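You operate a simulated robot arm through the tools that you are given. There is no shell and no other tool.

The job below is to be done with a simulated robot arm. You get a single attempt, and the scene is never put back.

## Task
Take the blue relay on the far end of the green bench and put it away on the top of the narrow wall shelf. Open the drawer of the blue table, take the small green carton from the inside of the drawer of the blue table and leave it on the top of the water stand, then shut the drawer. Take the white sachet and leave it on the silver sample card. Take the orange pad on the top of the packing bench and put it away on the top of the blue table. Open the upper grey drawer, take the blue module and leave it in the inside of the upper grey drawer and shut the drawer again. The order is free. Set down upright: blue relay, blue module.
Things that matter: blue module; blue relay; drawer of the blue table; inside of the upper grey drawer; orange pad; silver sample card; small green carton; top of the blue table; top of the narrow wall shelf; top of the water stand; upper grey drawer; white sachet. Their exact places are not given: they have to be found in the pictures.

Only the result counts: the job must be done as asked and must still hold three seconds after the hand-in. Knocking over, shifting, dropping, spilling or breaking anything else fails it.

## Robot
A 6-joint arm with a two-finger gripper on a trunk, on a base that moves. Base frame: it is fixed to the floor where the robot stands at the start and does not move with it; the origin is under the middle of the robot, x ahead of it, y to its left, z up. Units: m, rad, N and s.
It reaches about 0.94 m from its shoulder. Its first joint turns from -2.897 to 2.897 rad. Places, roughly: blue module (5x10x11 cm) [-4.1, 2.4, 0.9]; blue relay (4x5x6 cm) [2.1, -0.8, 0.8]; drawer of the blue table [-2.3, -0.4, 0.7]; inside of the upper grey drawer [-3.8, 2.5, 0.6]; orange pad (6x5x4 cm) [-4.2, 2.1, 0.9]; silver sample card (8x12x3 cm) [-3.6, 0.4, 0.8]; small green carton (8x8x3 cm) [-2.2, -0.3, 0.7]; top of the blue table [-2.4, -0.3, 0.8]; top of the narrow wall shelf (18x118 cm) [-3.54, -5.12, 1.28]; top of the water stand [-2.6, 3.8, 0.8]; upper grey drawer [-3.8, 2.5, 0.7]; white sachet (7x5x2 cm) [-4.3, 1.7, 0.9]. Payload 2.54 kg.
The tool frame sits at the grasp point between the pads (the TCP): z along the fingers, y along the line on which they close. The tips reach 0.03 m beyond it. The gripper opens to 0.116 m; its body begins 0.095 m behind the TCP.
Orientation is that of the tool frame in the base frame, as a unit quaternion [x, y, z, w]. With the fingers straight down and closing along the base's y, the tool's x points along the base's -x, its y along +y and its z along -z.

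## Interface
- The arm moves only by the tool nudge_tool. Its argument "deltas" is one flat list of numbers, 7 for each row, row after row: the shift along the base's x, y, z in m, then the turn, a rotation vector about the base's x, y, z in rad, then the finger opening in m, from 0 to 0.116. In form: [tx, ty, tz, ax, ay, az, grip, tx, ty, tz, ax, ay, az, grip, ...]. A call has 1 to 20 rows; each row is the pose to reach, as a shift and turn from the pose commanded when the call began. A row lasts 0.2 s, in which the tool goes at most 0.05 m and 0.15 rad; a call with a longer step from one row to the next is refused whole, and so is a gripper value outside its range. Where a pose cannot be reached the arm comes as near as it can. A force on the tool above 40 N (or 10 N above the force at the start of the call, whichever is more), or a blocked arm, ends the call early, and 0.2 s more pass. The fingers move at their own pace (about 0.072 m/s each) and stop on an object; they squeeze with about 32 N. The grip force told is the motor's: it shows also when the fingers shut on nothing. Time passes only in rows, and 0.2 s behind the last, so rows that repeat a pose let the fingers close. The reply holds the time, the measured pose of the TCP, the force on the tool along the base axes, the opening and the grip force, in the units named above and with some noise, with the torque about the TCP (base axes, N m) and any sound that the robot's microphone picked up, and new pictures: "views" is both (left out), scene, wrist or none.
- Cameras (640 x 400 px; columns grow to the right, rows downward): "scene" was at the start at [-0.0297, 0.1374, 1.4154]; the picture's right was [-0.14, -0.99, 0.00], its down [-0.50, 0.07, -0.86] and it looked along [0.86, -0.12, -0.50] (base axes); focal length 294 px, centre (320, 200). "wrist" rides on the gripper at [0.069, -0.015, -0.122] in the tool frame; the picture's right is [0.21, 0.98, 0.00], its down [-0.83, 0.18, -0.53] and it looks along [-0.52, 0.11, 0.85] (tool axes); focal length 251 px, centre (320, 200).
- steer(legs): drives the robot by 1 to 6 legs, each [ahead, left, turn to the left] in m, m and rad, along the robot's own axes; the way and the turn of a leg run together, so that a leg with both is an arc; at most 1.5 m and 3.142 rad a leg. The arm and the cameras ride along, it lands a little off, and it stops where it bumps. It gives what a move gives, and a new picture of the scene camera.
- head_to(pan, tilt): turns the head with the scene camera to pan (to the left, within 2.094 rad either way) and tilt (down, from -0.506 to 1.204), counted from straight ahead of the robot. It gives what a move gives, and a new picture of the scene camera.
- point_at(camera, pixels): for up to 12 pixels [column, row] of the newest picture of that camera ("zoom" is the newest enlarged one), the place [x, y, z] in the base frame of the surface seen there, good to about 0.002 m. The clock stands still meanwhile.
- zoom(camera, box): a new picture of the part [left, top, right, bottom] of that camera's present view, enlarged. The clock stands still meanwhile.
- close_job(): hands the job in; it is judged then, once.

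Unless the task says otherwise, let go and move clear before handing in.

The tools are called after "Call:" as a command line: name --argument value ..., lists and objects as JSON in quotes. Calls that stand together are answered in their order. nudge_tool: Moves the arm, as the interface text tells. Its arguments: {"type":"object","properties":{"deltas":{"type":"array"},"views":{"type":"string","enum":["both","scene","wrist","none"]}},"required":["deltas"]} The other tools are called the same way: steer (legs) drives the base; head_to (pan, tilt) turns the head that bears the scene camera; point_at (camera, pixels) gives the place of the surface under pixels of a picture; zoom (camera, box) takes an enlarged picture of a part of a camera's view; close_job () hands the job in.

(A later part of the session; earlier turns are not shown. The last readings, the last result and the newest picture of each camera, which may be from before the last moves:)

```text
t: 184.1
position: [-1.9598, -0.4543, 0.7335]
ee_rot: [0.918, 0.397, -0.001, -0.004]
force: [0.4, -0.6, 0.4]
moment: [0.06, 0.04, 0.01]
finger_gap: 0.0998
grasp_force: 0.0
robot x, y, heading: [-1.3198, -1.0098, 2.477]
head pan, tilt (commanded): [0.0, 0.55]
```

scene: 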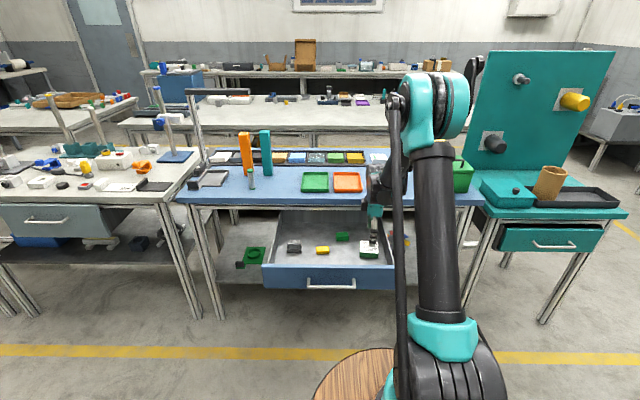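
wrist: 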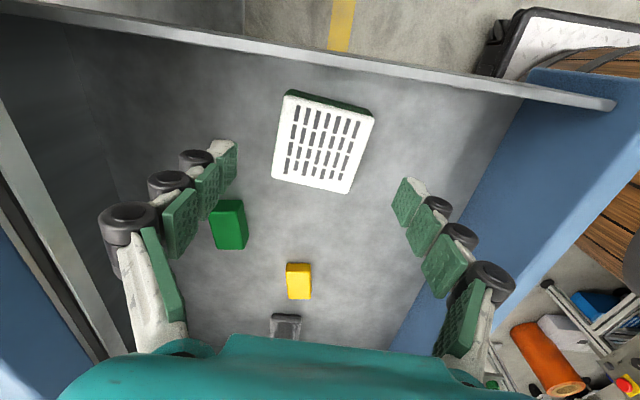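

The box at (323,142) lies centred under the open fingers and the green block is clear of them. I descend to z≈0.672 and close.

Call:
nudge_tool --deltas '[0, 0, -0.03, 0, 0, 0, 0.1, 0, 0, -0.055, 0, 0, 0, 0.1, 0, 0, -0.0605, 0, 0, 0, 0.1, 0, 0, -0.0605, 0, 0, 0, 0.09, 0, 0, -0.0605, 0, 0, 0, 0.07, 0, 0, -0.0605, 0, 0, 0, 0.05, 0, 0, -0.0605, 0, 0, 0, 0.03, 0, 0, -0.0605, 0, 0, 0, 0.03]' --views "wrist"

```text
t: 185.9
position: [-1.961, -0.4541, 0.6724]
ee_rot: [0.918, 0.397, -0.001, -0.004]
force: [-0.4, -0.6, 2.8]
moment: [-0.06, -0.05, -0.06]
finger_gap: 0.0695
grasp_force: 32.2
robot x, y, heading: [-1.3193, -1.0131, 2.48]
head pan, tilt (commanded): [0.0, 0.55]
```

wrist: 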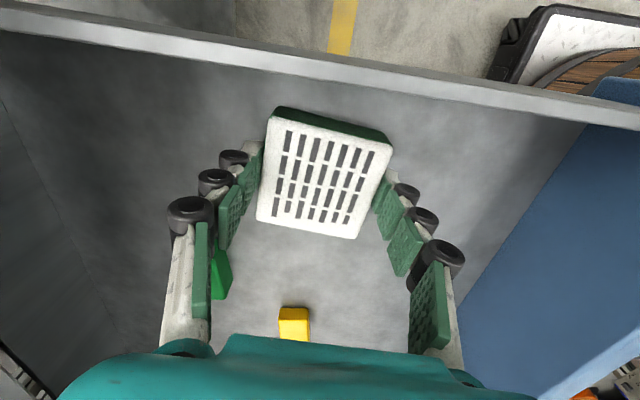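

Gripped at 0.0695 m with 32 N. I lift slowly to check the hold.

Call:
nudge_tool --deltas '[0, 0, 0.004, 0, 0, 0, 0.03, 0, 0, 0.012, 0, 0, 0, 0.03, 0, 0, 0.025, 0, 0, 0, 0.03, 0, 0, 0.04, 0, 0, 0, 0.03]' --views "wrist"

```text
t: 186.9
position: [-1.96, -0.4539, 0.7114]
ee_rot: [0.918, 0.397, -0.002, -0.004]
force: [0.2, -0.1, -0.7]
moment: [-0.02, 0.0, -0.01]
finger_gap: 0.0697
grasp_force: 32.2
robot x, y, heading: [-1.3207, -1.0092, 2.48]
head pan, tilt (commanded): [0.0, 0.55]
```

wrist: 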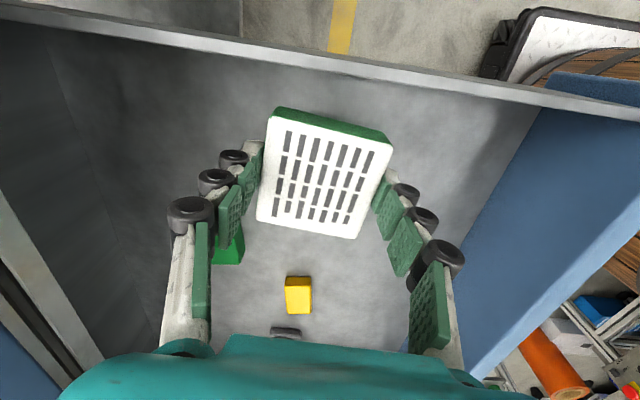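

The carton is up with the hand. I raise it above the table's things, pull it back close to me, then leave the aisle to the right; the drawer I'll shut later when I'm back with the pad.

Call:
nudge_tool --deltas '[0, 0, 0.048, 0, 0, 0, 0.03, 0, 0, 0.096, 0, 0, 0, 0.03, 0, 0, 0.144, 0, 0, 0, 0.03, 0, 0, 0.192, 0, 0, 0, 0.03, 0, 0, 0.24, 0, 0, 0, 0.03, 0, 0, 0.288, 0, 0, 0, 0.03, 0.034, -0.0266, 0.3, 0, 0, 0, 0.03, 0.068, -0.0533, 0.312, 0, 0, 0, 0.03, 0.102, -0.08, 0.324, 0, 0, 0, 0.03, 0.136, -0.1066, 0.336, 0, 0, 0, 0.03, 0.17, -0.1332, 0.348, 0, 0, 0, 0.03, 0.204, -0.16, 0.36, 0, 0, 0, 0.03, 0.238, -0.1865, 0.372, 0, 0, 0, 0.03, 0.2726, -0.2131, 0.384, 0, 0, 0, 0.03]' --views "none"

Call:
head_to --pan -1.0 --tilt 0.35

```text
t: 189.9
position: [-1.6887, -0.6672, 1.0955]
ee_rot: [0.918, 0.397, -0.001, -0.004]
force: [-0.9, 0.4, -0.8]
moment: [-0.01, -0.02, -0.02]
finger_gap: 0.0689
grasp_force: 31.6
robot x, y, heading: [-1.3165, -1.0111, 2.479]
head pan, tilt (commanded): [0.0, 0.55]
```

```text
t: 191.2
position: [-1.6884, -0.6669, 1.0959]
ee_rot: [0.918, 0.397, -0.001, -0.004]
force: [-0.5, -0.9, -0.7]
moment: [-0.01, -0.05, -0.01]
finger_gap: 0.069
grasp_force: 32.4
robot x, y, heading: [-1.3212, -1.0125, 2.473]
head pan, tilt (commanded): [-1.0, 0.351]
```

scene: 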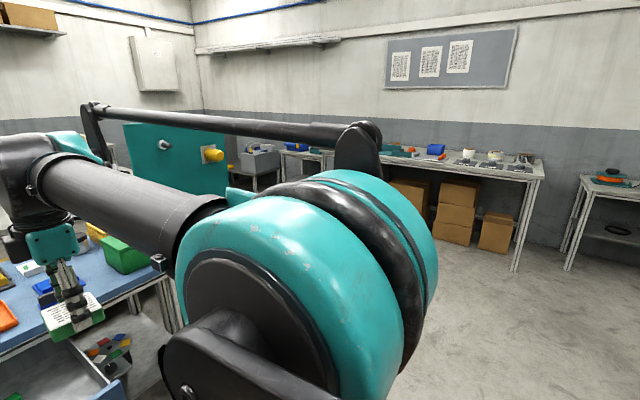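

The carton hangs safely at (75,320). I sidestep right out of the aisle to the corridor along the packing bench and look ahead.

Call:
steer --legs '[[0.0, -1.5, 0.0], [0.0, -0.55, 0.0]]'

Call:
head_to --pan 0.0 --tilt 0.35

```text
t: 201.4
position: [-0.4464, 0.9484, 1.0973]
ee_rot: [0.915, 0.404, -0.002, -0.004]
force: [0.0, -0.5, -1.4]
moment: [0.0, 0.01, 0.0]
finger_gap: 0.069
grasp_force: 32.0
robot x, y, heading: [-0.0748, 0.6131, 2.492]
head pan, tilt (commanded): [-1.0, 0.351]
```

scene: 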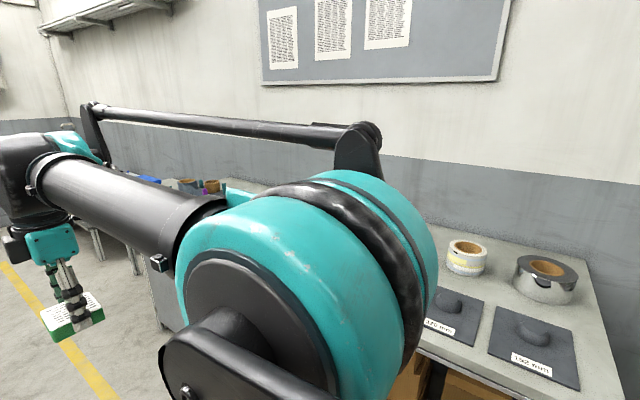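

```text
t: 202.7
position: [-0.447, 0.949, 1.0962]
ee_rot: [0.914, 0.406, -0.002, -0.004]
force: [-0.4, 0.1, -0.2]
moment: [0.0, -0.01, -0.01]
finger_gap: 0.0691
grasp_force: 31.7
robot x, y, heading: [-0.0738, 0.6093, 2.494]
head pan, tilt (commanded): [0.0, 0.351]
```

scene: 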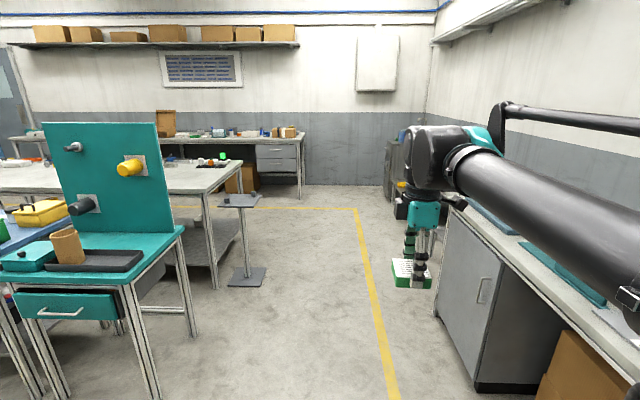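

I look down the corridor: pedestal at (240,240) on the left, bench cabinet at (470,320) on the right, grey drawers at (278,155) far ahead. I measure clearances.

Call:
point_at --camera "scene" --pixels '[[475, 385], [438, 310], [265, 270], [235, 287], [260, 205], [162, 398], [300, 195], [278, 155], [385, 190], [395, 150], [290, 132], [238, 160]]'

Call:
zoom --camera "scene" --box '[140, 90, 460, 290]'

```text
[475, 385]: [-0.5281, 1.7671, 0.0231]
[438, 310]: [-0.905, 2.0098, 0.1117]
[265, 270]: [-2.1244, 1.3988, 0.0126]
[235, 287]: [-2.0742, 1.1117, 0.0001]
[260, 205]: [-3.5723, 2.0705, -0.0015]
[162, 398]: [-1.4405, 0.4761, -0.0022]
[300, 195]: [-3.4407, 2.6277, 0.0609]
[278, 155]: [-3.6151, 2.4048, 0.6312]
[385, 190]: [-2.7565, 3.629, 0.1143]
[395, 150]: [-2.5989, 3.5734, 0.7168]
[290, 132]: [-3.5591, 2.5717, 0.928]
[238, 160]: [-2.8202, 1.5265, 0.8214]
```

```text
2.00 times, centred on (300, 190) of scene
```

zoom: 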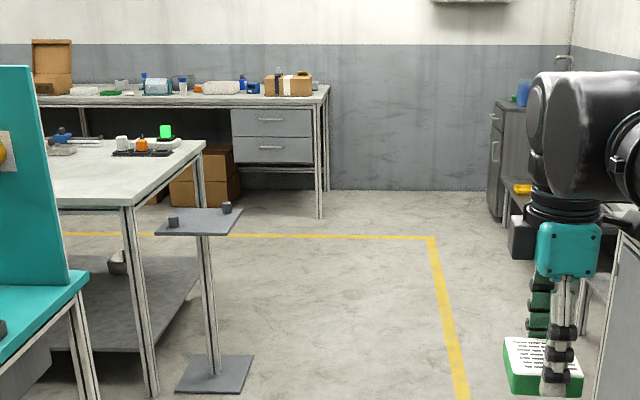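

The corridor is about 1.2 m wide, from the pedestal foot to the bench, and I'm in its middle. I drive ahead 2.6 m and look towards the water stand.

Call:
steer --legs '[[0.0, 0.0, -0.02], [1.5, 0.0, 0.0], [1.1, 0.0, 0.0]]'

Call:
head_to --pan -0.6 --tilt 0.45

```text
t: 215.7
position: [-2.4768, 2.5702, 1.0972]
ee_rot: [0.919, 0.394, -0.001, -0.003]
force: [0.1, -0.2, 0.0]
moment: [0.0, -0.01, 0.02]
finger_gap: 0.069
grasp_force: 32.2
robot x, y, heading: [-2.1111, 2.2255, 2.468]
head pan, tilt (commanded): [0.0, 0.351]
```

scene: 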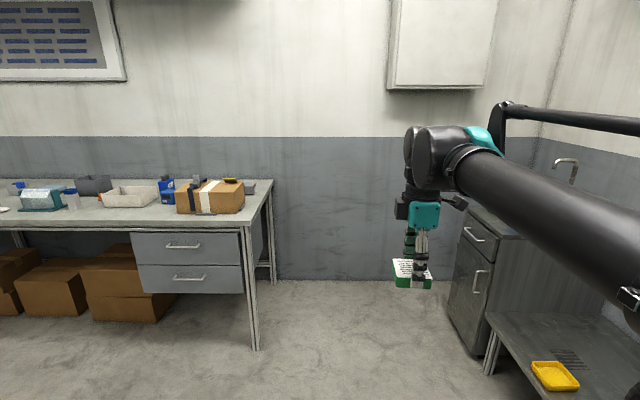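

```text
t: 216.7
position: [-2.4758, 2.5707, 1.0957]
ee_rot: [0.919, 0.395, -0.002, -0.005]
force: [-0.5, 0.0, -1.1]
moment: [-0.02, 0.01, -0.04]
finger_gap: 0.0691
grasp_force: 32.0
robot x, y, heading: [-2.1097, 2.2234, 2.469]
head pan, tilt (commanded): [-0.6, 0.45]
```

scene: 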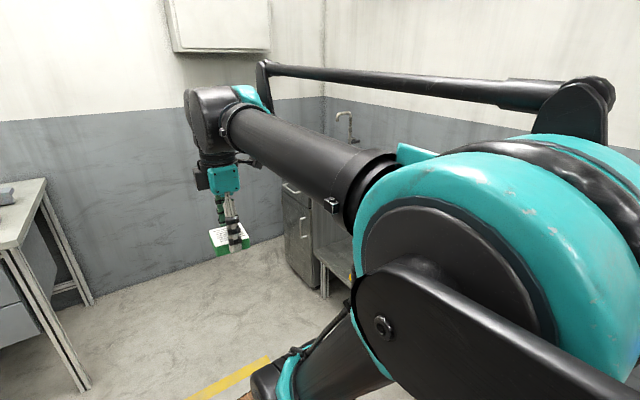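

The stand's drawers face across the corridor, so I should face it squarely. I turn right by 90° here and look at the stand.

Call:
steer --legs '[[0.0, 0.0, -1.566]]'

Call:
head_to --pan 0.9 --tilt 0.45

```text
t: 220.9
position: [-1.7619, 2.5883, 1.0954]
ee_rot: [0.927, -0.375, 0.001, -0.004]
force: [-0.4, 0.4, -1.2]
moment: [-0.02, -0.02, 0.02]
finger_gap: 0.0692
grasp_force: 32.2
robot x, y, heading: [-2.1129, 2.2258, 0.894]
head pan, tilt (commanded): [-0.6, 0.45]
```

scene: 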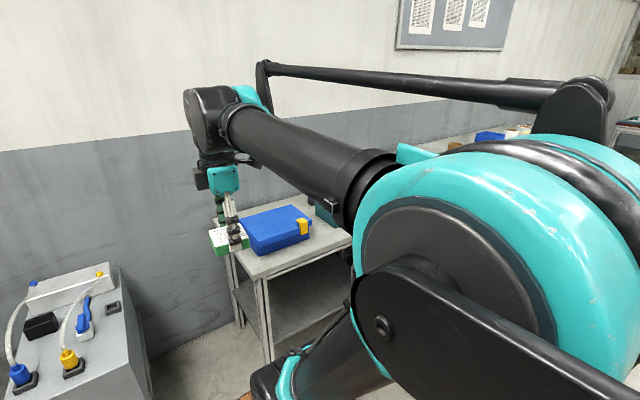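

```text
t: 222.5
position: [-1.762, 2.5874, 1.096]
ee_rot: [0.927, -0.374, 0.001, -0.004]
force: [0.0, 0.1, -0.9]
moment: [0.0, 0.0, -0.03]
finger_gap: 0.069
grasp_force: 32.5
robot x, y, heading: [-2.1075, 2.2234, 0.891]
head pan, tilt (commanded): [0.901, 0.45]
```

scene: 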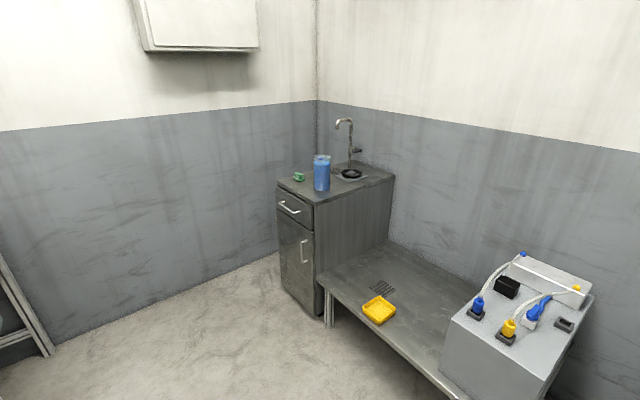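

The water stand is visible: its top holds a green bit (298,176), a blue bottle (321,172) and a sink (350,172). I zoom to find free room for the carton.

Call:
zoom --camera "scene" --box '[260, 110, 404, 200]'

Call:
point_at --camera "zoom" --pixels '[[80, 320], [250, 410], [590, 300], [395, 240], [265, 355], [165, 305], [400, 290], [450, 330], [480, 310], [330, 380], [200, 345], [520, 300]]'

```text
4.44 times, centred on (332, 155) of scene
```

zoom: 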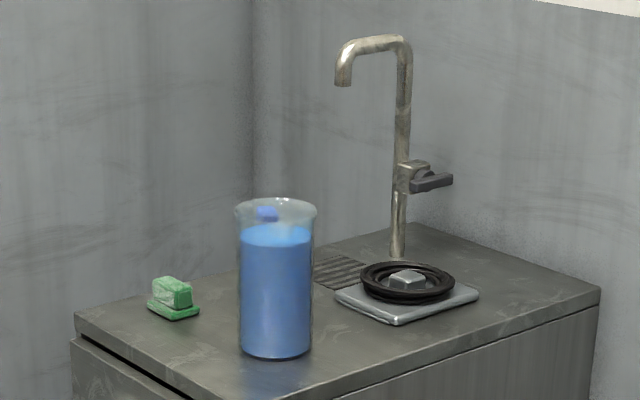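

```text
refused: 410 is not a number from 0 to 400
```

The stand top carries a sponge dish, an open jar with blue liquid, and a plate near the tap. I map the surface points.

Call:
point_at --camera "zoom" --pixels '[[80, 320], [220, 395], [590, 296], [405, 235], [275, 352], [150, 312], [200, 312], [340, 296], [400, 320], [475, 293], [230, 300], [440, 345]]'

Call:
point_at --camera "zoom" --pixels '[[520, 280], [220, 270], [330, 350], [360, 270], [245, 345], [312, 345], [300, 390], [530, 310], [340, 385], [395, 200], [280, 205], [370, 45]]'

```text
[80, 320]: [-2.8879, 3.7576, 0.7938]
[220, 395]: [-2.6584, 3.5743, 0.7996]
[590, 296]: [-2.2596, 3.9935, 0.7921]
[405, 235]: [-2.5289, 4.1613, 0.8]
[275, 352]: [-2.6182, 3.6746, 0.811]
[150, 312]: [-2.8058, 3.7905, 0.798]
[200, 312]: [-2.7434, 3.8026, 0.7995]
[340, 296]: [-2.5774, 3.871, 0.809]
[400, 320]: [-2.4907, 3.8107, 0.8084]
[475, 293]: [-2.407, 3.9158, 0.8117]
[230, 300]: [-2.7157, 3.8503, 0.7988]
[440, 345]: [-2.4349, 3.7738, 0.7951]
```

```text
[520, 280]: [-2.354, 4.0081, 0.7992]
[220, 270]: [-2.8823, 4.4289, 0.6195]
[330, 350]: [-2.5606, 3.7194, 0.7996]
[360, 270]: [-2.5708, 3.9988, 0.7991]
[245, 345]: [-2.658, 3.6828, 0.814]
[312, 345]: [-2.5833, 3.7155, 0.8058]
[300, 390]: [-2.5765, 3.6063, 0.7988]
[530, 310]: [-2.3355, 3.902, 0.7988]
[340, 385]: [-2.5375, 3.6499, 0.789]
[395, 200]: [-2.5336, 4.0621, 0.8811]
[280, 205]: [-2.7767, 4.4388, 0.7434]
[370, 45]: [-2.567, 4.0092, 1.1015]
```

Free room: right-front part of the stand top, between the jar and the plate, centred near (-2.515,3.740). I turn the gripper back 85° so the fingers close sideways, then strafe left in front of the stand.

Call:
nudge_tool --deltas '[0, 0, 0.01, 0, 0, -0.1483, 0.03, 0, 0, 0.02, 0, 0, -0.2966, 0.03, 0, 0, 0.03, 0, 0, -0.4449, 0.03, 0, 0, 0.04, 0, 0, -0.5932, 0.03, 0, 0, 0.05, 0, 0, -0.7415, 0.03, 0, 0, 0.06, 0, 0, -0.8898, 0.03, 0, 0, 0.07, 0, 0, -1.0381, 0.03, 0, 0, 0.08, 0, 0, -1.1864, 0.03, 0, 0, 0.08, 0, 0, -1.3347, 0.03, 0, 0, 0.08, 0, 0, -1.483, 0.03]' --views "wrist"

Call:
steer --legs '[[0.0, 1.12, 0.0], [0.06, 0.0, 0.01]]'

```text
t: 224.7
position: [-1.762, 2.5879, 1.1757]
ee_rot: [-0.43, 0.903, -0.004, 0.001]
force: [0.1, -0.5, -2.3]
moment: [0.0, -0.01, 0.0]
finger_gap: 0.0689
grasp_force: 32.0
robot x, y, heading: [-2.1081, 2.2247, 0.899]
head pan, tilt (commanded): [0.901, 0.45]
```

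wrist: 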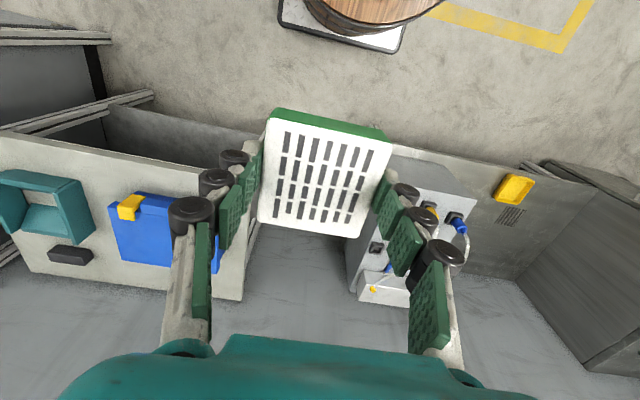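

```text
t: 231.0
position: [-2.5942, 3.335, 1.1758]
ee_rot: [-0.436, 0.9, -0.004, 0.003]
force: [0.1, -0.7, -1.0]
moment: [-0.01, 0.0, 0.0]
finger_gap: 0.0694
grasp_force: 31.6
robot x, y, heading: [-2.9419, 2.9696, 0.904]
head pan, tilt (commanded): [0.901, 0.45]
```

scene: 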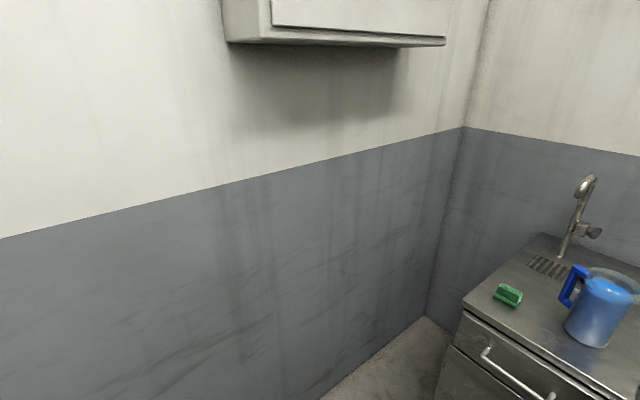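

I stand before the stand; the jar turns out to be a jug with a blue handle. I look straight ahead to verify the free spot.

Call:
head_to --pan 0.15 --tilt 0.6

Call:
zoom --camera "scene" --box '[200, 80, 440, 230]'

```text
t: 232.1
position: [-2.5924, 3.336, 1.1764]
ee_rot: [-0.436, 0.9, -0.004, 0.002]
force: [-1.1, -0.6, -0.5]
moment: [0.0, 0.0, 0.02]
finger_gap: 0.0689
grasp_force: 32.1
robot x, y, heading: [-2.9416, 2.9647, 0.9]
head pan, tilt (commanded): [0.15, 0.6]
```

scene: 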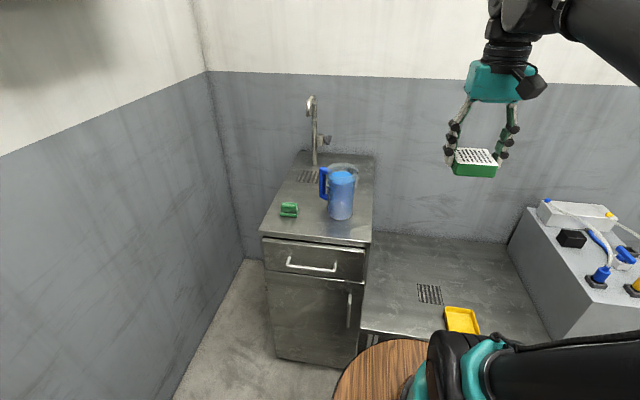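

```text
2.67 times, centred on (320, 155) of scene
```

zoom: 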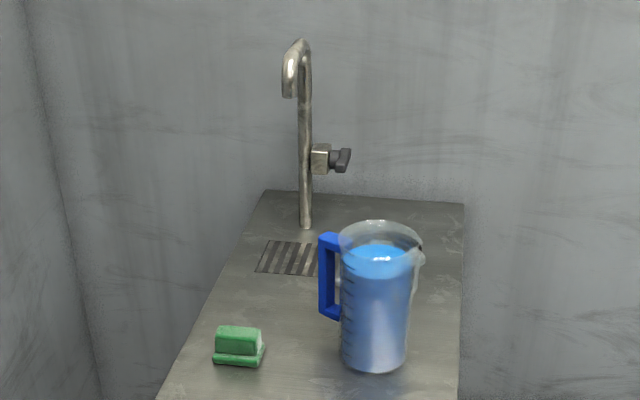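

The jug's handle points left and its lip right; the plate is hidden behind it. I measure the jug and stand edges from here.

Call:
point_at --camera "zoom" --pixels '[[405, 345], [345, 345], [422, 258], [322, 300], [375, 370], [458, 380], [462, 220], [440, 320], [440, 280], [289, 90], [430, 350], [440, 250]]'

```text
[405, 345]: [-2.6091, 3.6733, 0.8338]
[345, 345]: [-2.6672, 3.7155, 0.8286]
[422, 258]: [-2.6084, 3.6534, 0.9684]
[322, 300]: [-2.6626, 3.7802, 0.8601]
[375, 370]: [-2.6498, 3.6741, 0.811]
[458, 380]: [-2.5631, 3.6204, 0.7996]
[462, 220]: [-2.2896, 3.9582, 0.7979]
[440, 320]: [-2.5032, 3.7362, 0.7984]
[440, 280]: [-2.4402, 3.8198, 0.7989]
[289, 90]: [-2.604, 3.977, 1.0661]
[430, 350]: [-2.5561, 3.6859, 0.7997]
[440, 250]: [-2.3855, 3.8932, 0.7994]
```

The left half of the top, behind the sponge and left of the jug handle, gives more clearance (centre about (-2.697,3.894)). I strafe 0.2 m left first to line up.

Call:
steer --legs '[[0.0, 0.2, 0.0]]'

Call:
head_to --pan 0.0 --tilt 0.6

Call:
zoom --camera "scene" --box '[220, 80, 460, 230]'

```text
t: 233.7
position: [-2.752, 3.4589, 1.1756]
ee_rot: [-0.436, 0.9, -0.004, 0.002]
force: [0.0, 0.9, -1.5]
moment: [0.02, 0.01, 0.0]
finger_gap: 0.0692
grasp_force: 31.6
robot x, y, heading: [-3.0955, 3.0893, 0.904]
head pan, tilt (commanded): [0.15, 0.6]
```

scene: 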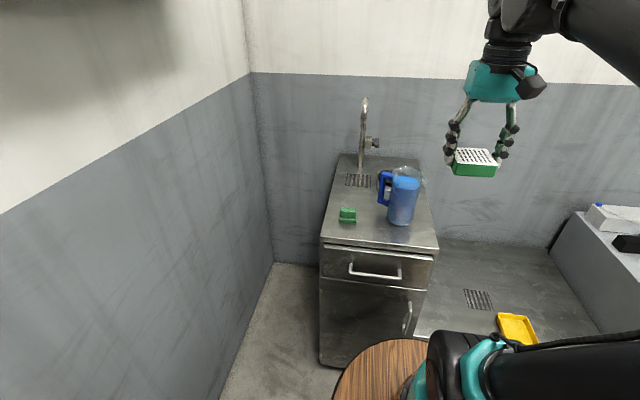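

```text
t: 234.4
position: [-2.7509, 3.4605, 1.1766]
ee_rot: [-0.436, 0.9, -0.004, 0.002]
force: [-0.4, 0.4, -0.8]
moment: [0.02, 0.02, -0.01]
finger_gap: 0.0691
grasp_force: 31.8
robot x, y, heading: [-3.0927, 3.0934, 0.904]
head pan, tilt (commanded): [0.0, 0.6]
```

scene: 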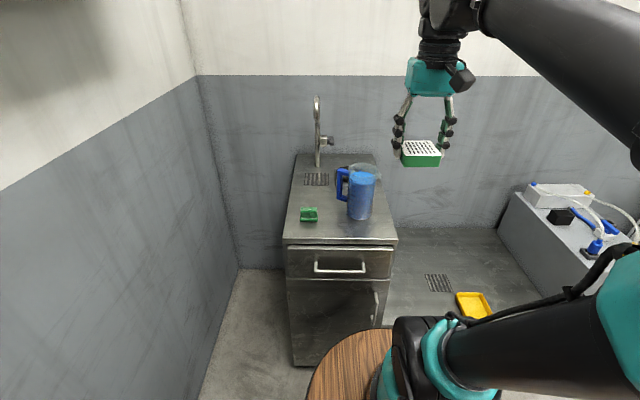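

```text
2.67 times, centred on (340, 155) of scene
```

zoom: 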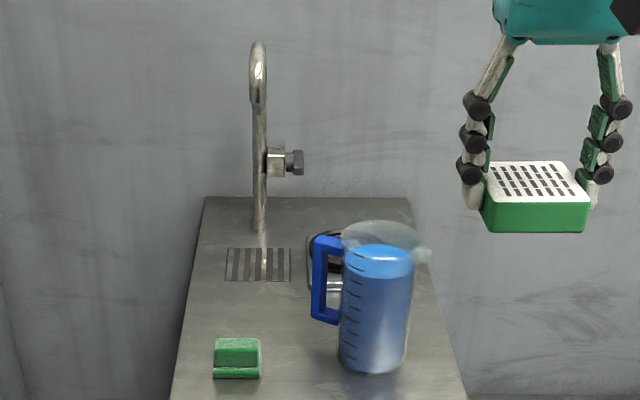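

From here the free area shows at zoom (250,310) between sponge, grate and jug handle. I measure its borders.

Call:
point_at --camera "zoom" --pixels '[[240, 310], [237, 340], [258, 372], [214, 372], [314, 290], [315, 318], [258, 280], [185, 320], [250, 320], [258, 95], [300, 330], [260, 340]]'

```text
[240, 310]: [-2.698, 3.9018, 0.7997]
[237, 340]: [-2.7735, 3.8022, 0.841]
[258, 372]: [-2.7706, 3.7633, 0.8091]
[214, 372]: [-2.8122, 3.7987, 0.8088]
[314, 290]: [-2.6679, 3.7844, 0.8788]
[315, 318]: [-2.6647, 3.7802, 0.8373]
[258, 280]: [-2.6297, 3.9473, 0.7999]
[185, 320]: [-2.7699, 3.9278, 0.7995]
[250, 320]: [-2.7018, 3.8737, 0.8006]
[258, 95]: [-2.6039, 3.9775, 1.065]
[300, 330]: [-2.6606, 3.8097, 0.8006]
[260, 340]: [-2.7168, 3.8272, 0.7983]
```

The free patch spans about 17 × 15 cm; target (-2.6905,3.8937). I move left, then ahead over it at a height above the jug.

Call:
nudge_tool --deltas '[-0.0347, 0.0273, 0, 0, 0, 0, 0.03, -0.0693, 0.0546, 0, 0, 0, 0, 0.03, -0.104, 0.0818, 0, 0, 0, 0, 0.03, -0.1386, 0.1091, 0, 0, 0, 0, 0.03, -0.1733, 0.1364, 0, 0, 0, 0, 0.03, -0.1473, 0.1694, -0.008, 0, 0, 0, 0.03, -0.1213, 0.2024, -0.016, 0, 0, 0, 0.03, -0.0953, 0.2354, -0.024, 0, 0, 0, 0.03, -0.0693, 0.2684, -0.032, 0, 0, 0, 0.03, -0.0434, 0.3014, -0.04, 0, 0, 0, 0.03, -0.0174, 0.3344, -0.048, 0, 0, 0, 0.03, 0.0086, 0.3674, -0.056, 0, 0, 0, 0.03, 0.0345, 0.4004, -0.064, 0, 0, 0, 0.03, 0.0605, 0.4334, -0.07, 0, 0, 0, 0.03]' --views "both"

Call:
zoom --camera "scene" --box '[220, 50, 460, 200]'

```text
t: 237.4
position: [-2.6901, 3.8942, 1.1062]
ee_rot: [-0.437, 0.9, -0.004, 0.002]
force: [-0.8, -0.8, -1.2]
moment: [0.08, -0.06, -0.01]
finger_gap: 0.0692
grasp_force: 32.6
robot x, y, heading: [-3.0957, 3.0914, 0.908]
head pan, tilt (commanded): [0.0, 0.6]
```

scene: 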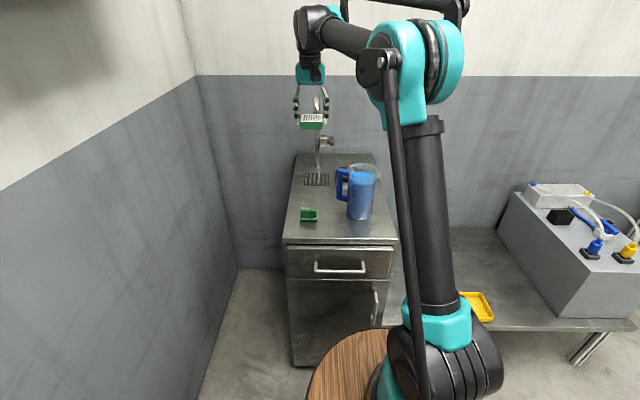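
wrist: 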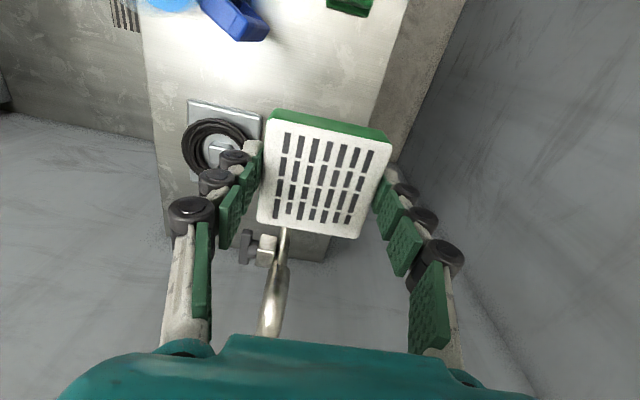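

```text
2.67 times, centred on (340, 125) of scene
```

zoom: 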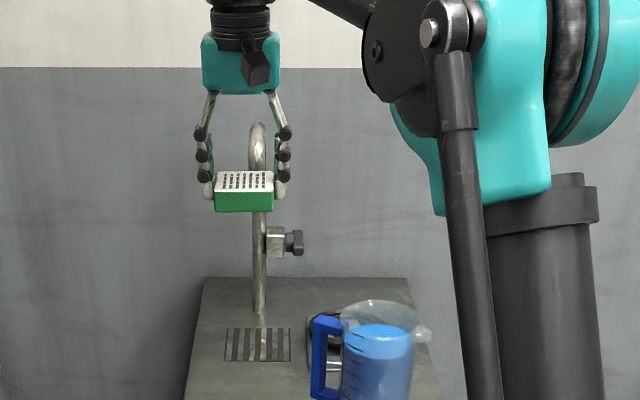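

Carton is above the patch; the tap's spout is about 6 cm beyond the hand. I descend to just above the surface, shifted 1 cm back towards me.

Call:
nudge_tool --deltas '[-0.0062, -0.0079, -0.03, 0, 0, 0, 0.03, -0.0062, -0.0079, -0.07, 0, 0, 0, 0.03, -0.0062, -0.0079, -0.11, 0, 0, 0, 0.03, -0.0062, -0.0079, -0.15, 0, 0, 0, 0.03, -0.0062, -0.0079, -0.19, 0, 0, 0, 0.03, -0.0062, -0.0079, -0.23, 0, 0, 0, 0.03, -0.0062, -0.0079, -0.26, 0, 0, 0, 0.03]' --views "both"

Call:
zoom --camera "scene" --box '[220, 80, 460, 230]'

```text
t: 239.0
position: [-2.6963, 3.885, 0.8449]
ee_rot: [-0.436, 0.9, -0.005, 0.003]
force: [0.1, -0.4, -0.6]
moment: [0.0, 0.0, -0.02]
finger_gap: 0.0688
grasp_force: 32.0
robot x, y, heading: [-3.0967, 3.092, 0.906]
head pan, tilt (commanded): [0.0, 0.6]
```

scene: 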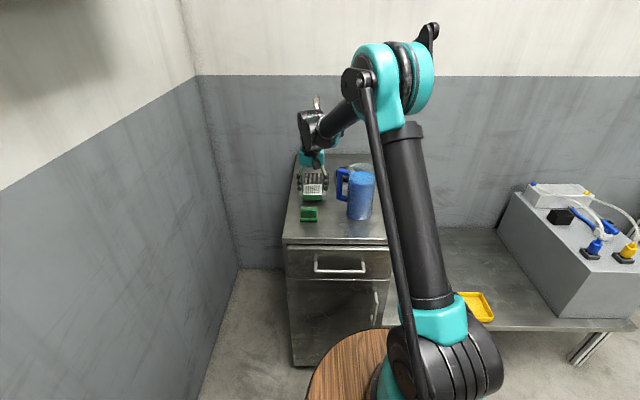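
wrist: 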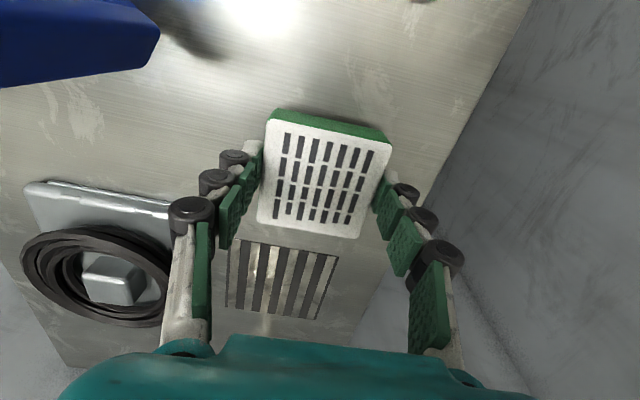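

```text
2.67 times, centred on (340, 155) of scene
```

zoom: 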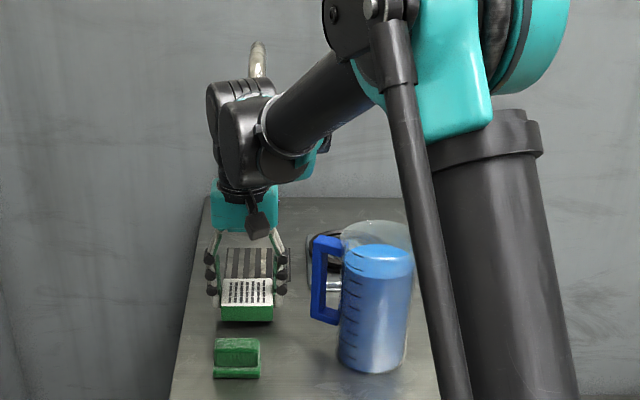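

The carton hovers about 1 cm above the stand, clear of sponge, jug and tap. I lower until contact.

Call:
nudge_tool --deltas '[0, 0, -0.004, 0, 0, 0, 0.03, 0, 0, -0.007, 0, 0, 0, 0.03, 0, 0, -0.009, 0, 0, 0, 0.03]' --views "none"

```text
t: 239.8
position: [-2.6967, 3.8842, 0.8377]
ee_rot: [-0.437, 0.9, -0.004, 0.002]
force: [0.1, -0.8, -1.1]
moment: [0.01, -0.01, -0.01]
finger_gap: 0.0689
grasp_force: 32.2
robot x, y, heading: [-3.0941, 3.0915, 0.904]
head pan, tilt (commanded): [0.0, 0.6]
```

Call:
nudge_tool --deltas '[0, 0, -0.0015, 0, 0, 0, 0.03, 0, 0, -0.0025, 0, 0, 0, 0.03, 0, 0, -0.003, 0, 0, 0, 0.03]' --views "none"

```text
t: 240.6
position: [-2.6962, 3.8859, 0.8351]
ee_rot: [-0.436, 0.9, -0.004, 0.002]
force: [2.4, 2.0, 18.4]
moment: [0.15, 0.21, -0.02]
finger_gap: 0.0691
grasp_force: 32.0
robot x, y, heading: [-3.0967, 3.093, 0.903]
head pan, tilt (commanded): [0.0, 0.6]
```

Contact at 18 N: the carton rests on the stand. I open moderately and lift straight up.

Call:
nudge_tool --deltas '[0, 0, 0.0015, 0, 0, 0, 0.072, 0, 0, 0.0015, 0, 0, 0, 0.08, 0, 0, 0.0015, 0, 0, 0, 0.088, 0, 0, 0.0015, 0, 0, 0, 0.088, 0, 0, 0.03, 0, 0, 0, 0.088, 0, 0, 0.07, 0, 0, 0, 0.088, 0, 0, 0.11, 0, 0, 0, 0.088, 0, 0, 0.15, 0, 0, 0, 0.088, 0, 0, 0.19, 0, 0, 0, 0.088, 0, 0, 0.23, 0, 0, 0, 0.088, 0, 0, 0.27, 0, 0, 0, 0.088]' --views "both"

Call:
zoom --camera "scene" --box '[220, 80, 460, 230]'

```text
t: 243.0
position: [-2.6962, 3.8851, 1.1034]
ee_rot: [-0.436, 0.9, -0.004, 0.001]
force: [0.0, 0.0, 0.2]
moment: [-0.04, 0.03, -0.01]
finger_gap: 0.0881
grasp_force: 0.1
robot x, y, heading: [-3.0963, 3.0912, 0.906]
head pan, tilt (commanded): [0.0, 0.6]
```

scene: 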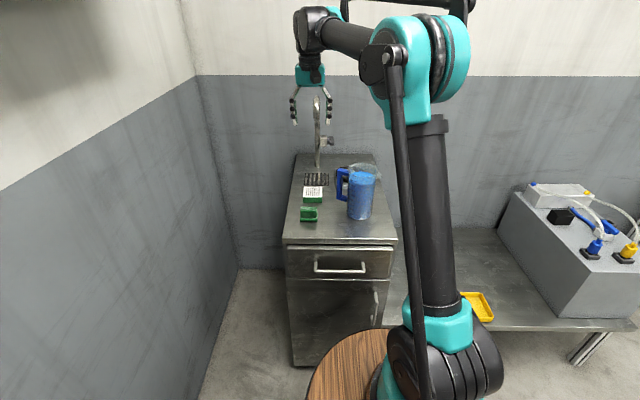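
wrist: 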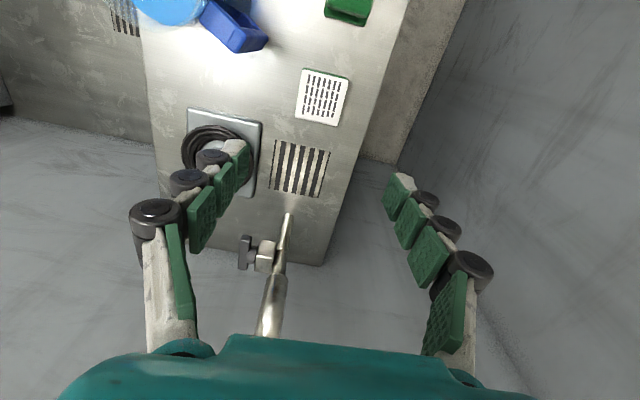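

```text
2.67 times, centred on (340, 155) of scene
```

zoom: 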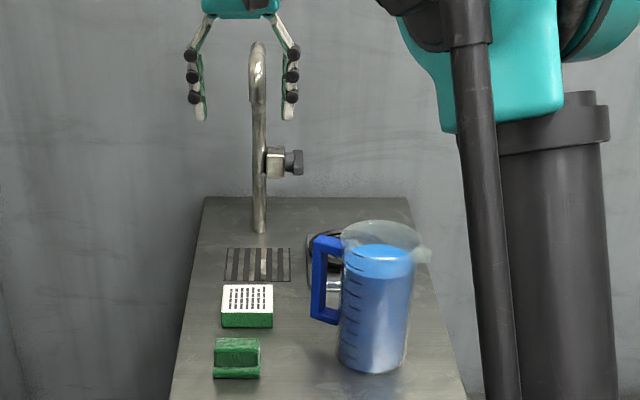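

The carton sits well on the water stand. Next the grey drawer and packing bench: I retract the arm, strafe back to the open floor and turn to face the packing bench.

Call:
nudge_tool --deltas '[-0.0184, -0.0378, 0.005, 0, 0, 0, 0.088, -0.0368, -0.0756, 0.01, 0, 0, 0, 0.088, -0.0553, -0.1134, 0.015, 0, 0, 0, 0.088, -0.0737, -0.1512, 0.02, 0, 0, 0, 0.088, -0.0921, -0.189, 0.03, 0, 0, 0, 0.088, -0.1105, -0.2268, 0.04, 0, 0, 0, 0.088, -0.129, -0.2646, 0.05, 0, 0, 0, 0.088, -0.1474, -0.3024, 0.06, 0, 0, 0, 0.088, -0.1658, -0.3402, 0.07, 0, 0, 0, 0.088]' --views "none"

Call:
steer --legs '[[0.0, -0.95, 0.0], [0.0, 0.0, 1.57]]'

Call:
head_to --pan 0.45 --tilt 0.45

```text
t: 245.0
position: [-2.864, 3.5435, 1.1741]
ee_rot: [-0.437, 0.9, -0.005, 0.002]
force: [-0.2, -0.1, -0.4]
moment: [-0.01, 0.0, 0.02]
finger_gap: 0.088
grasp_force: 0.0
robot x, y, heading: [-3.0941, 3.0931, 0.902]
head pan, tilt (commanded): [0.0, 0.6]
```

```text
t: 253.8
position: [-2.8029, 2.7334, 1.1723]
ee_rot: [0.945, -0.326, 0.001, -0.003]
force: [0.2, 0.0, -0.4]
moment: [-0.01, 0.02, -0.01]
finger_gap: 0.0881
grasp_force: 0.2
robot x, y, heading: [-2.3518, 2.5024, 2.478]
head pan, tilt (commanded): [0.0, 0.6]
```

scene: 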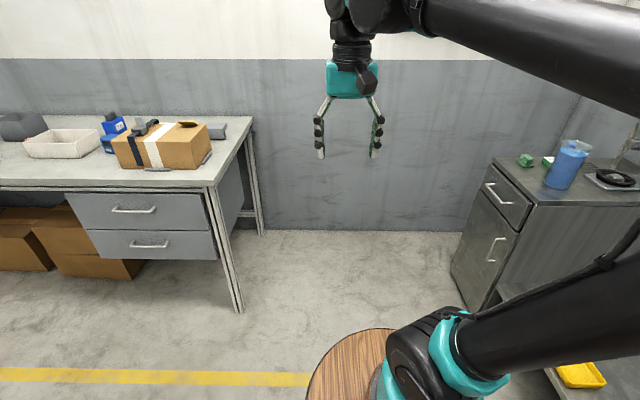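

```text
t: 254.7
position: [-2.8037, 2.7342, 1.1744]
ee_rot: [0.945, -0.326, 0.001, -0.005]
force: [-0.6, 0.7, 0.3]
moment: [-0.01, 0.01, -0.01]
finger_gap: 0.088
grasp_force: 0.0
robot x, y, heading: [-2.3495, 2.5026, 2.475]
head pan, tilt (commanded): [0.45, 0.45]
```

scene: 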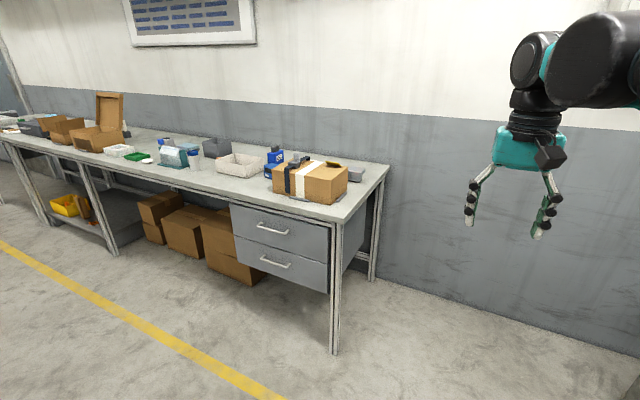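

The packing bench with the two grey drawers is in view. I zoom on the bench top to find the blue module, orange pad and white sachet.

Call:
zoom --camera "scene" --box '[180, 120, 400, 258]'

Call:
zoom --camera "scene" --box '[20, 80, 240, 218]'

Call:
point_at --camera "scene" --pixels '[[272, 230], [275, 262], [335, 350], [235, 206], [330, 225], [388, 165], [275, 157], [150, 190], [232, 240], [60, 210], [355, 200], [372, 278]]'

```text
2.90 times, centred on (290, 189) of scene
```

zoom: 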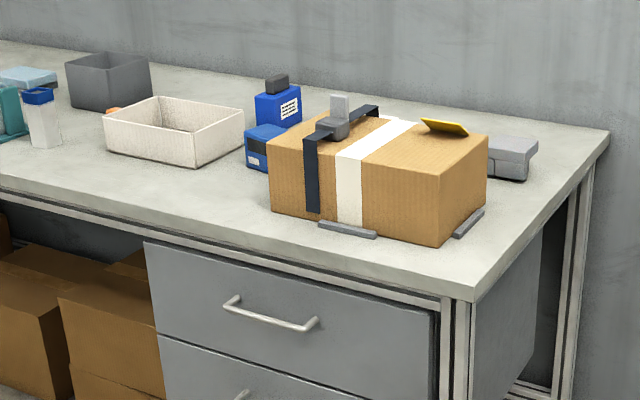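

```text
2.90 times, centred on (130, 149) of scene
```

zoom: 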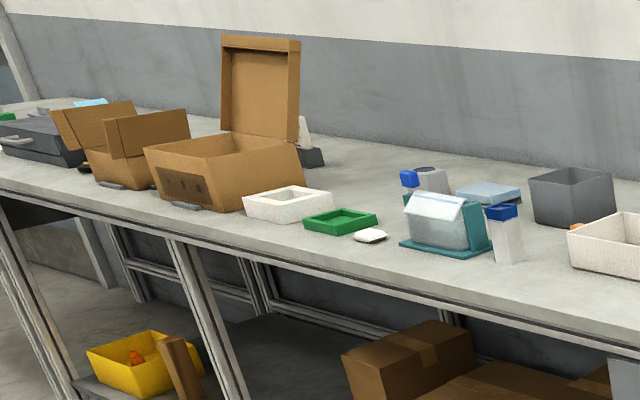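

```text
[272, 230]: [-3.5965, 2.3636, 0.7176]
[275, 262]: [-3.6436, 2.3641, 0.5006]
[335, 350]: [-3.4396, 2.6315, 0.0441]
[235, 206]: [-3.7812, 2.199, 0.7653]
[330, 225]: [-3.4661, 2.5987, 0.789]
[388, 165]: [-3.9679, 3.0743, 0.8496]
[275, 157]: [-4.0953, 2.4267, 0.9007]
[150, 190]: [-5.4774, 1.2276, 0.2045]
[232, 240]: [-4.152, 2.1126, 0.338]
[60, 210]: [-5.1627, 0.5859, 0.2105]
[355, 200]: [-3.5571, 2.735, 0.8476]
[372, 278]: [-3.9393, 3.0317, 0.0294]
```

Found: blue module with black top at (275,157), orange pad peeking out behind the white tray, white sachet beside the green tray. Now I check the aisle width to the long table on the left.

Call:
head_to --pan 1.3 --tilt 0.5

Call:
point_at --camera "scene" --pixels '[[200, 150], [250, 200], [320, 250], [400, 200], [150, 300], [300, 150], [450, 250], [100, 200]]'

```text
t: 255.8
position: [-2.8037, 2.733, 1.1723]
ee_rot: [0.945, -0.327, 0.001, -0.004]
force: [-0.5, -0.4, -0.1]
moment: [0.05, 0.0, -0.03]
finger_gap: 0.0881
grasp_force: 0.0
robot x, y, heading: [-2.3477, 2.5006, 2.48]
head pan, tilt (commanded): [1.3, 0.499]
```

scene: 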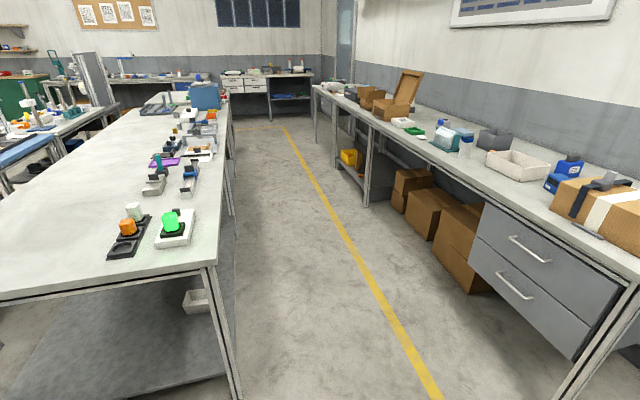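

```text
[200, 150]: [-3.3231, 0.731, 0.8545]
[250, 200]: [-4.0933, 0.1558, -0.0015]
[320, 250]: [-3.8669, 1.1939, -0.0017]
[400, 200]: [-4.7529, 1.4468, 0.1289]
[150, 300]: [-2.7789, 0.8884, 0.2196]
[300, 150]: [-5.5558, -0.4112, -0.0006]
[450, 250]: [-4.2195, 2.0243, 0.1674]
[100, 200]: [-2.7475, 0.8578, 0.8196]
```

The aisle between the long table (left) and the packing bench (right) is visible. I measure the table's edge and zoom towards the sample card area.

Call:
point_at --camera "scene" --pixels '[[212, 262], [226, 170], [228, 130], [235, 395], [233, 215], [185, 235], [125, 240], [520, 235], [375, 200], [440, 395], [510, 245], [205, 150]]'

Call:
zoom --camera "scene" --box '[90, 60, 270, 172]'

```text
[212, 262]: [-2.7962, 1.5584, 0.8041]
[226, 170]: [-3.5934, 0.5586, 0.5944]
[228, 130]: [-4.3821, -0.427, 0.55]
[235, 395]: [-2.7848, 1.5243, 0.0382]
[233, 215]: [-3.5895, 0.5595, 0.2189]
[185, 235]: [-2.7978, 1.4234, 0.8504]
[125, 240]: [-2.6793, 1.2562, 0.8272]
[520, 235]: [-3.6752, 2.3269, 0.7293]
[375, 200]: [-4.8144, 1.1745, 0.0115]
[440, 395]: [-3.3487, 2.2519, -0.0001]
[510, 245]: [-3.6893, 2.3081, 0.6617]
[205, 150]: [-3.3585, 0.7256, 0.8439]
```

```text
3.56 times, centred on (180, 116) of scene
```

zoom: 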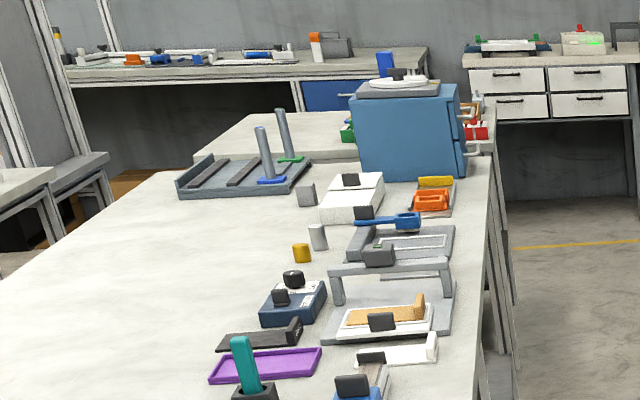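

The aisle is 1.17 m wide (u -4.33 to -3.16). I strafe left 0.68 m to stand before the grey drawers, just beside the long table's end.

Call:
steer --legs '[[0.0, 0.68, 0.0]]'

Call:
head_to --pan 0.25 --tilt 0.55

Call:
zoom --camera "scene" --box '[220, 130, 420, 255]'

```text
t: 259.6
position: [-3.2219, 2.1942, 1.173]
ee_rot: [0.946, -0.324, 0.001, -0.004]
force: [-0.4, -0.5, -0.7]
moment: [0.03, 0.0, 0.0]
finger_gap: 0.088
grasp_force: 0.0
robot x, y, heading: [-2.7698, 1.9662, 2.482]
head pan, tilt (commanded): [1.3, 0.499]
```

scene: 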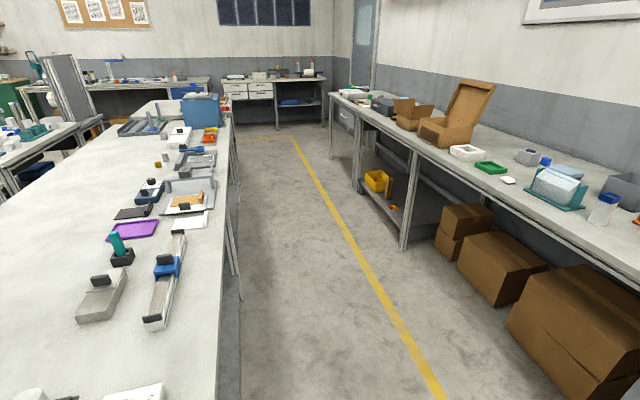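

```text
t: 260.9
position: [-3.2231, 2.1948, 1.1738]
ee_rot: [0.946, -0.324, 0.002, -0.004]
force: [0.0, -0.2, -0.4]
moment: [0.01, -0.01, -0.03]
finger_gap: 0.0878
grasp_force: 0.1
robot x, y, heading: [-2.7722, 1.966, 2.477]
head pan, tilt (commanded): [0.25, 0.55]
```

scene: 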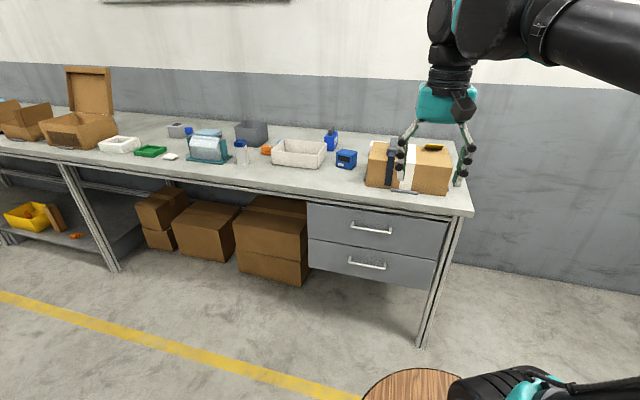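

```text
3.20 times, centred on (320, 192) of scene
```

zoom: 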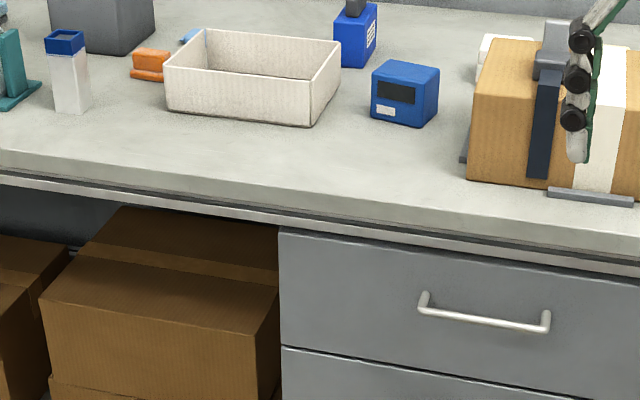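

Two blue things stand there: a cube with a dark window (zoom 405,93) and a taller one with a dark top (355,30). I measure both, the orange pad, and the drawer handle.

Call:
point_at --camera "zoom" --pixels '[[405, 95], [405, 70], [355, 40], [352, 12], [150, 65], [440, 312], [480, 319], [520, 325], [480, 290], [480, 345], [330, 240], [620, 270]]'

Call:
zoom --camera "scene" --box '[260, 110, 380, 185]'

```text
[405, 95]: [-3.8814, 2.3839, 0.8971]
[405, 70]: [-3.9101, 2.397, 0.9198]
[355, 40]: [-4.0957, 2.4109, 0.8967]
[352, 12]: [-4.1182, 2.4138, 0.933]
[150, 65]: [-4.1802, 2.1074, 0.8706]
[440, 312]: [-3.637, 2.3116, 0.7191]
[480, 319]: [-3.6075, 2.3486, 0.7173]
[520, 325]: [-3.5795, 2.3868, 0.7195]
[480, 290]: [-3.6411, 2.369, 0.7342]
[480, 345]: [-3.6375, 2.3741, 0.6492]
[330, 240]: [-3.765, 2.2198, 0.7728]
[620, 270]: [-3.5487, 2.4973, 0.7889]
```

```text
5.33 times, centred on (320, 148) of scene
```

zoom: 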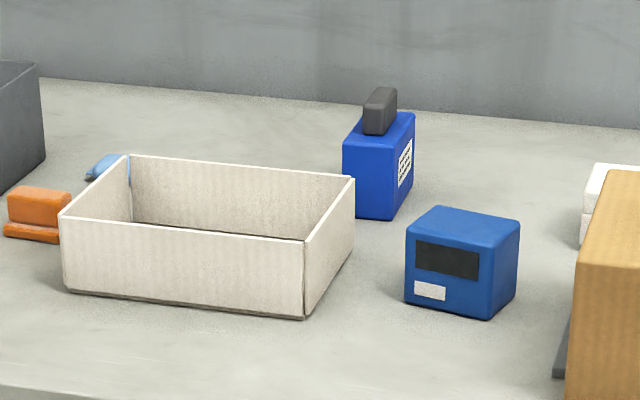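

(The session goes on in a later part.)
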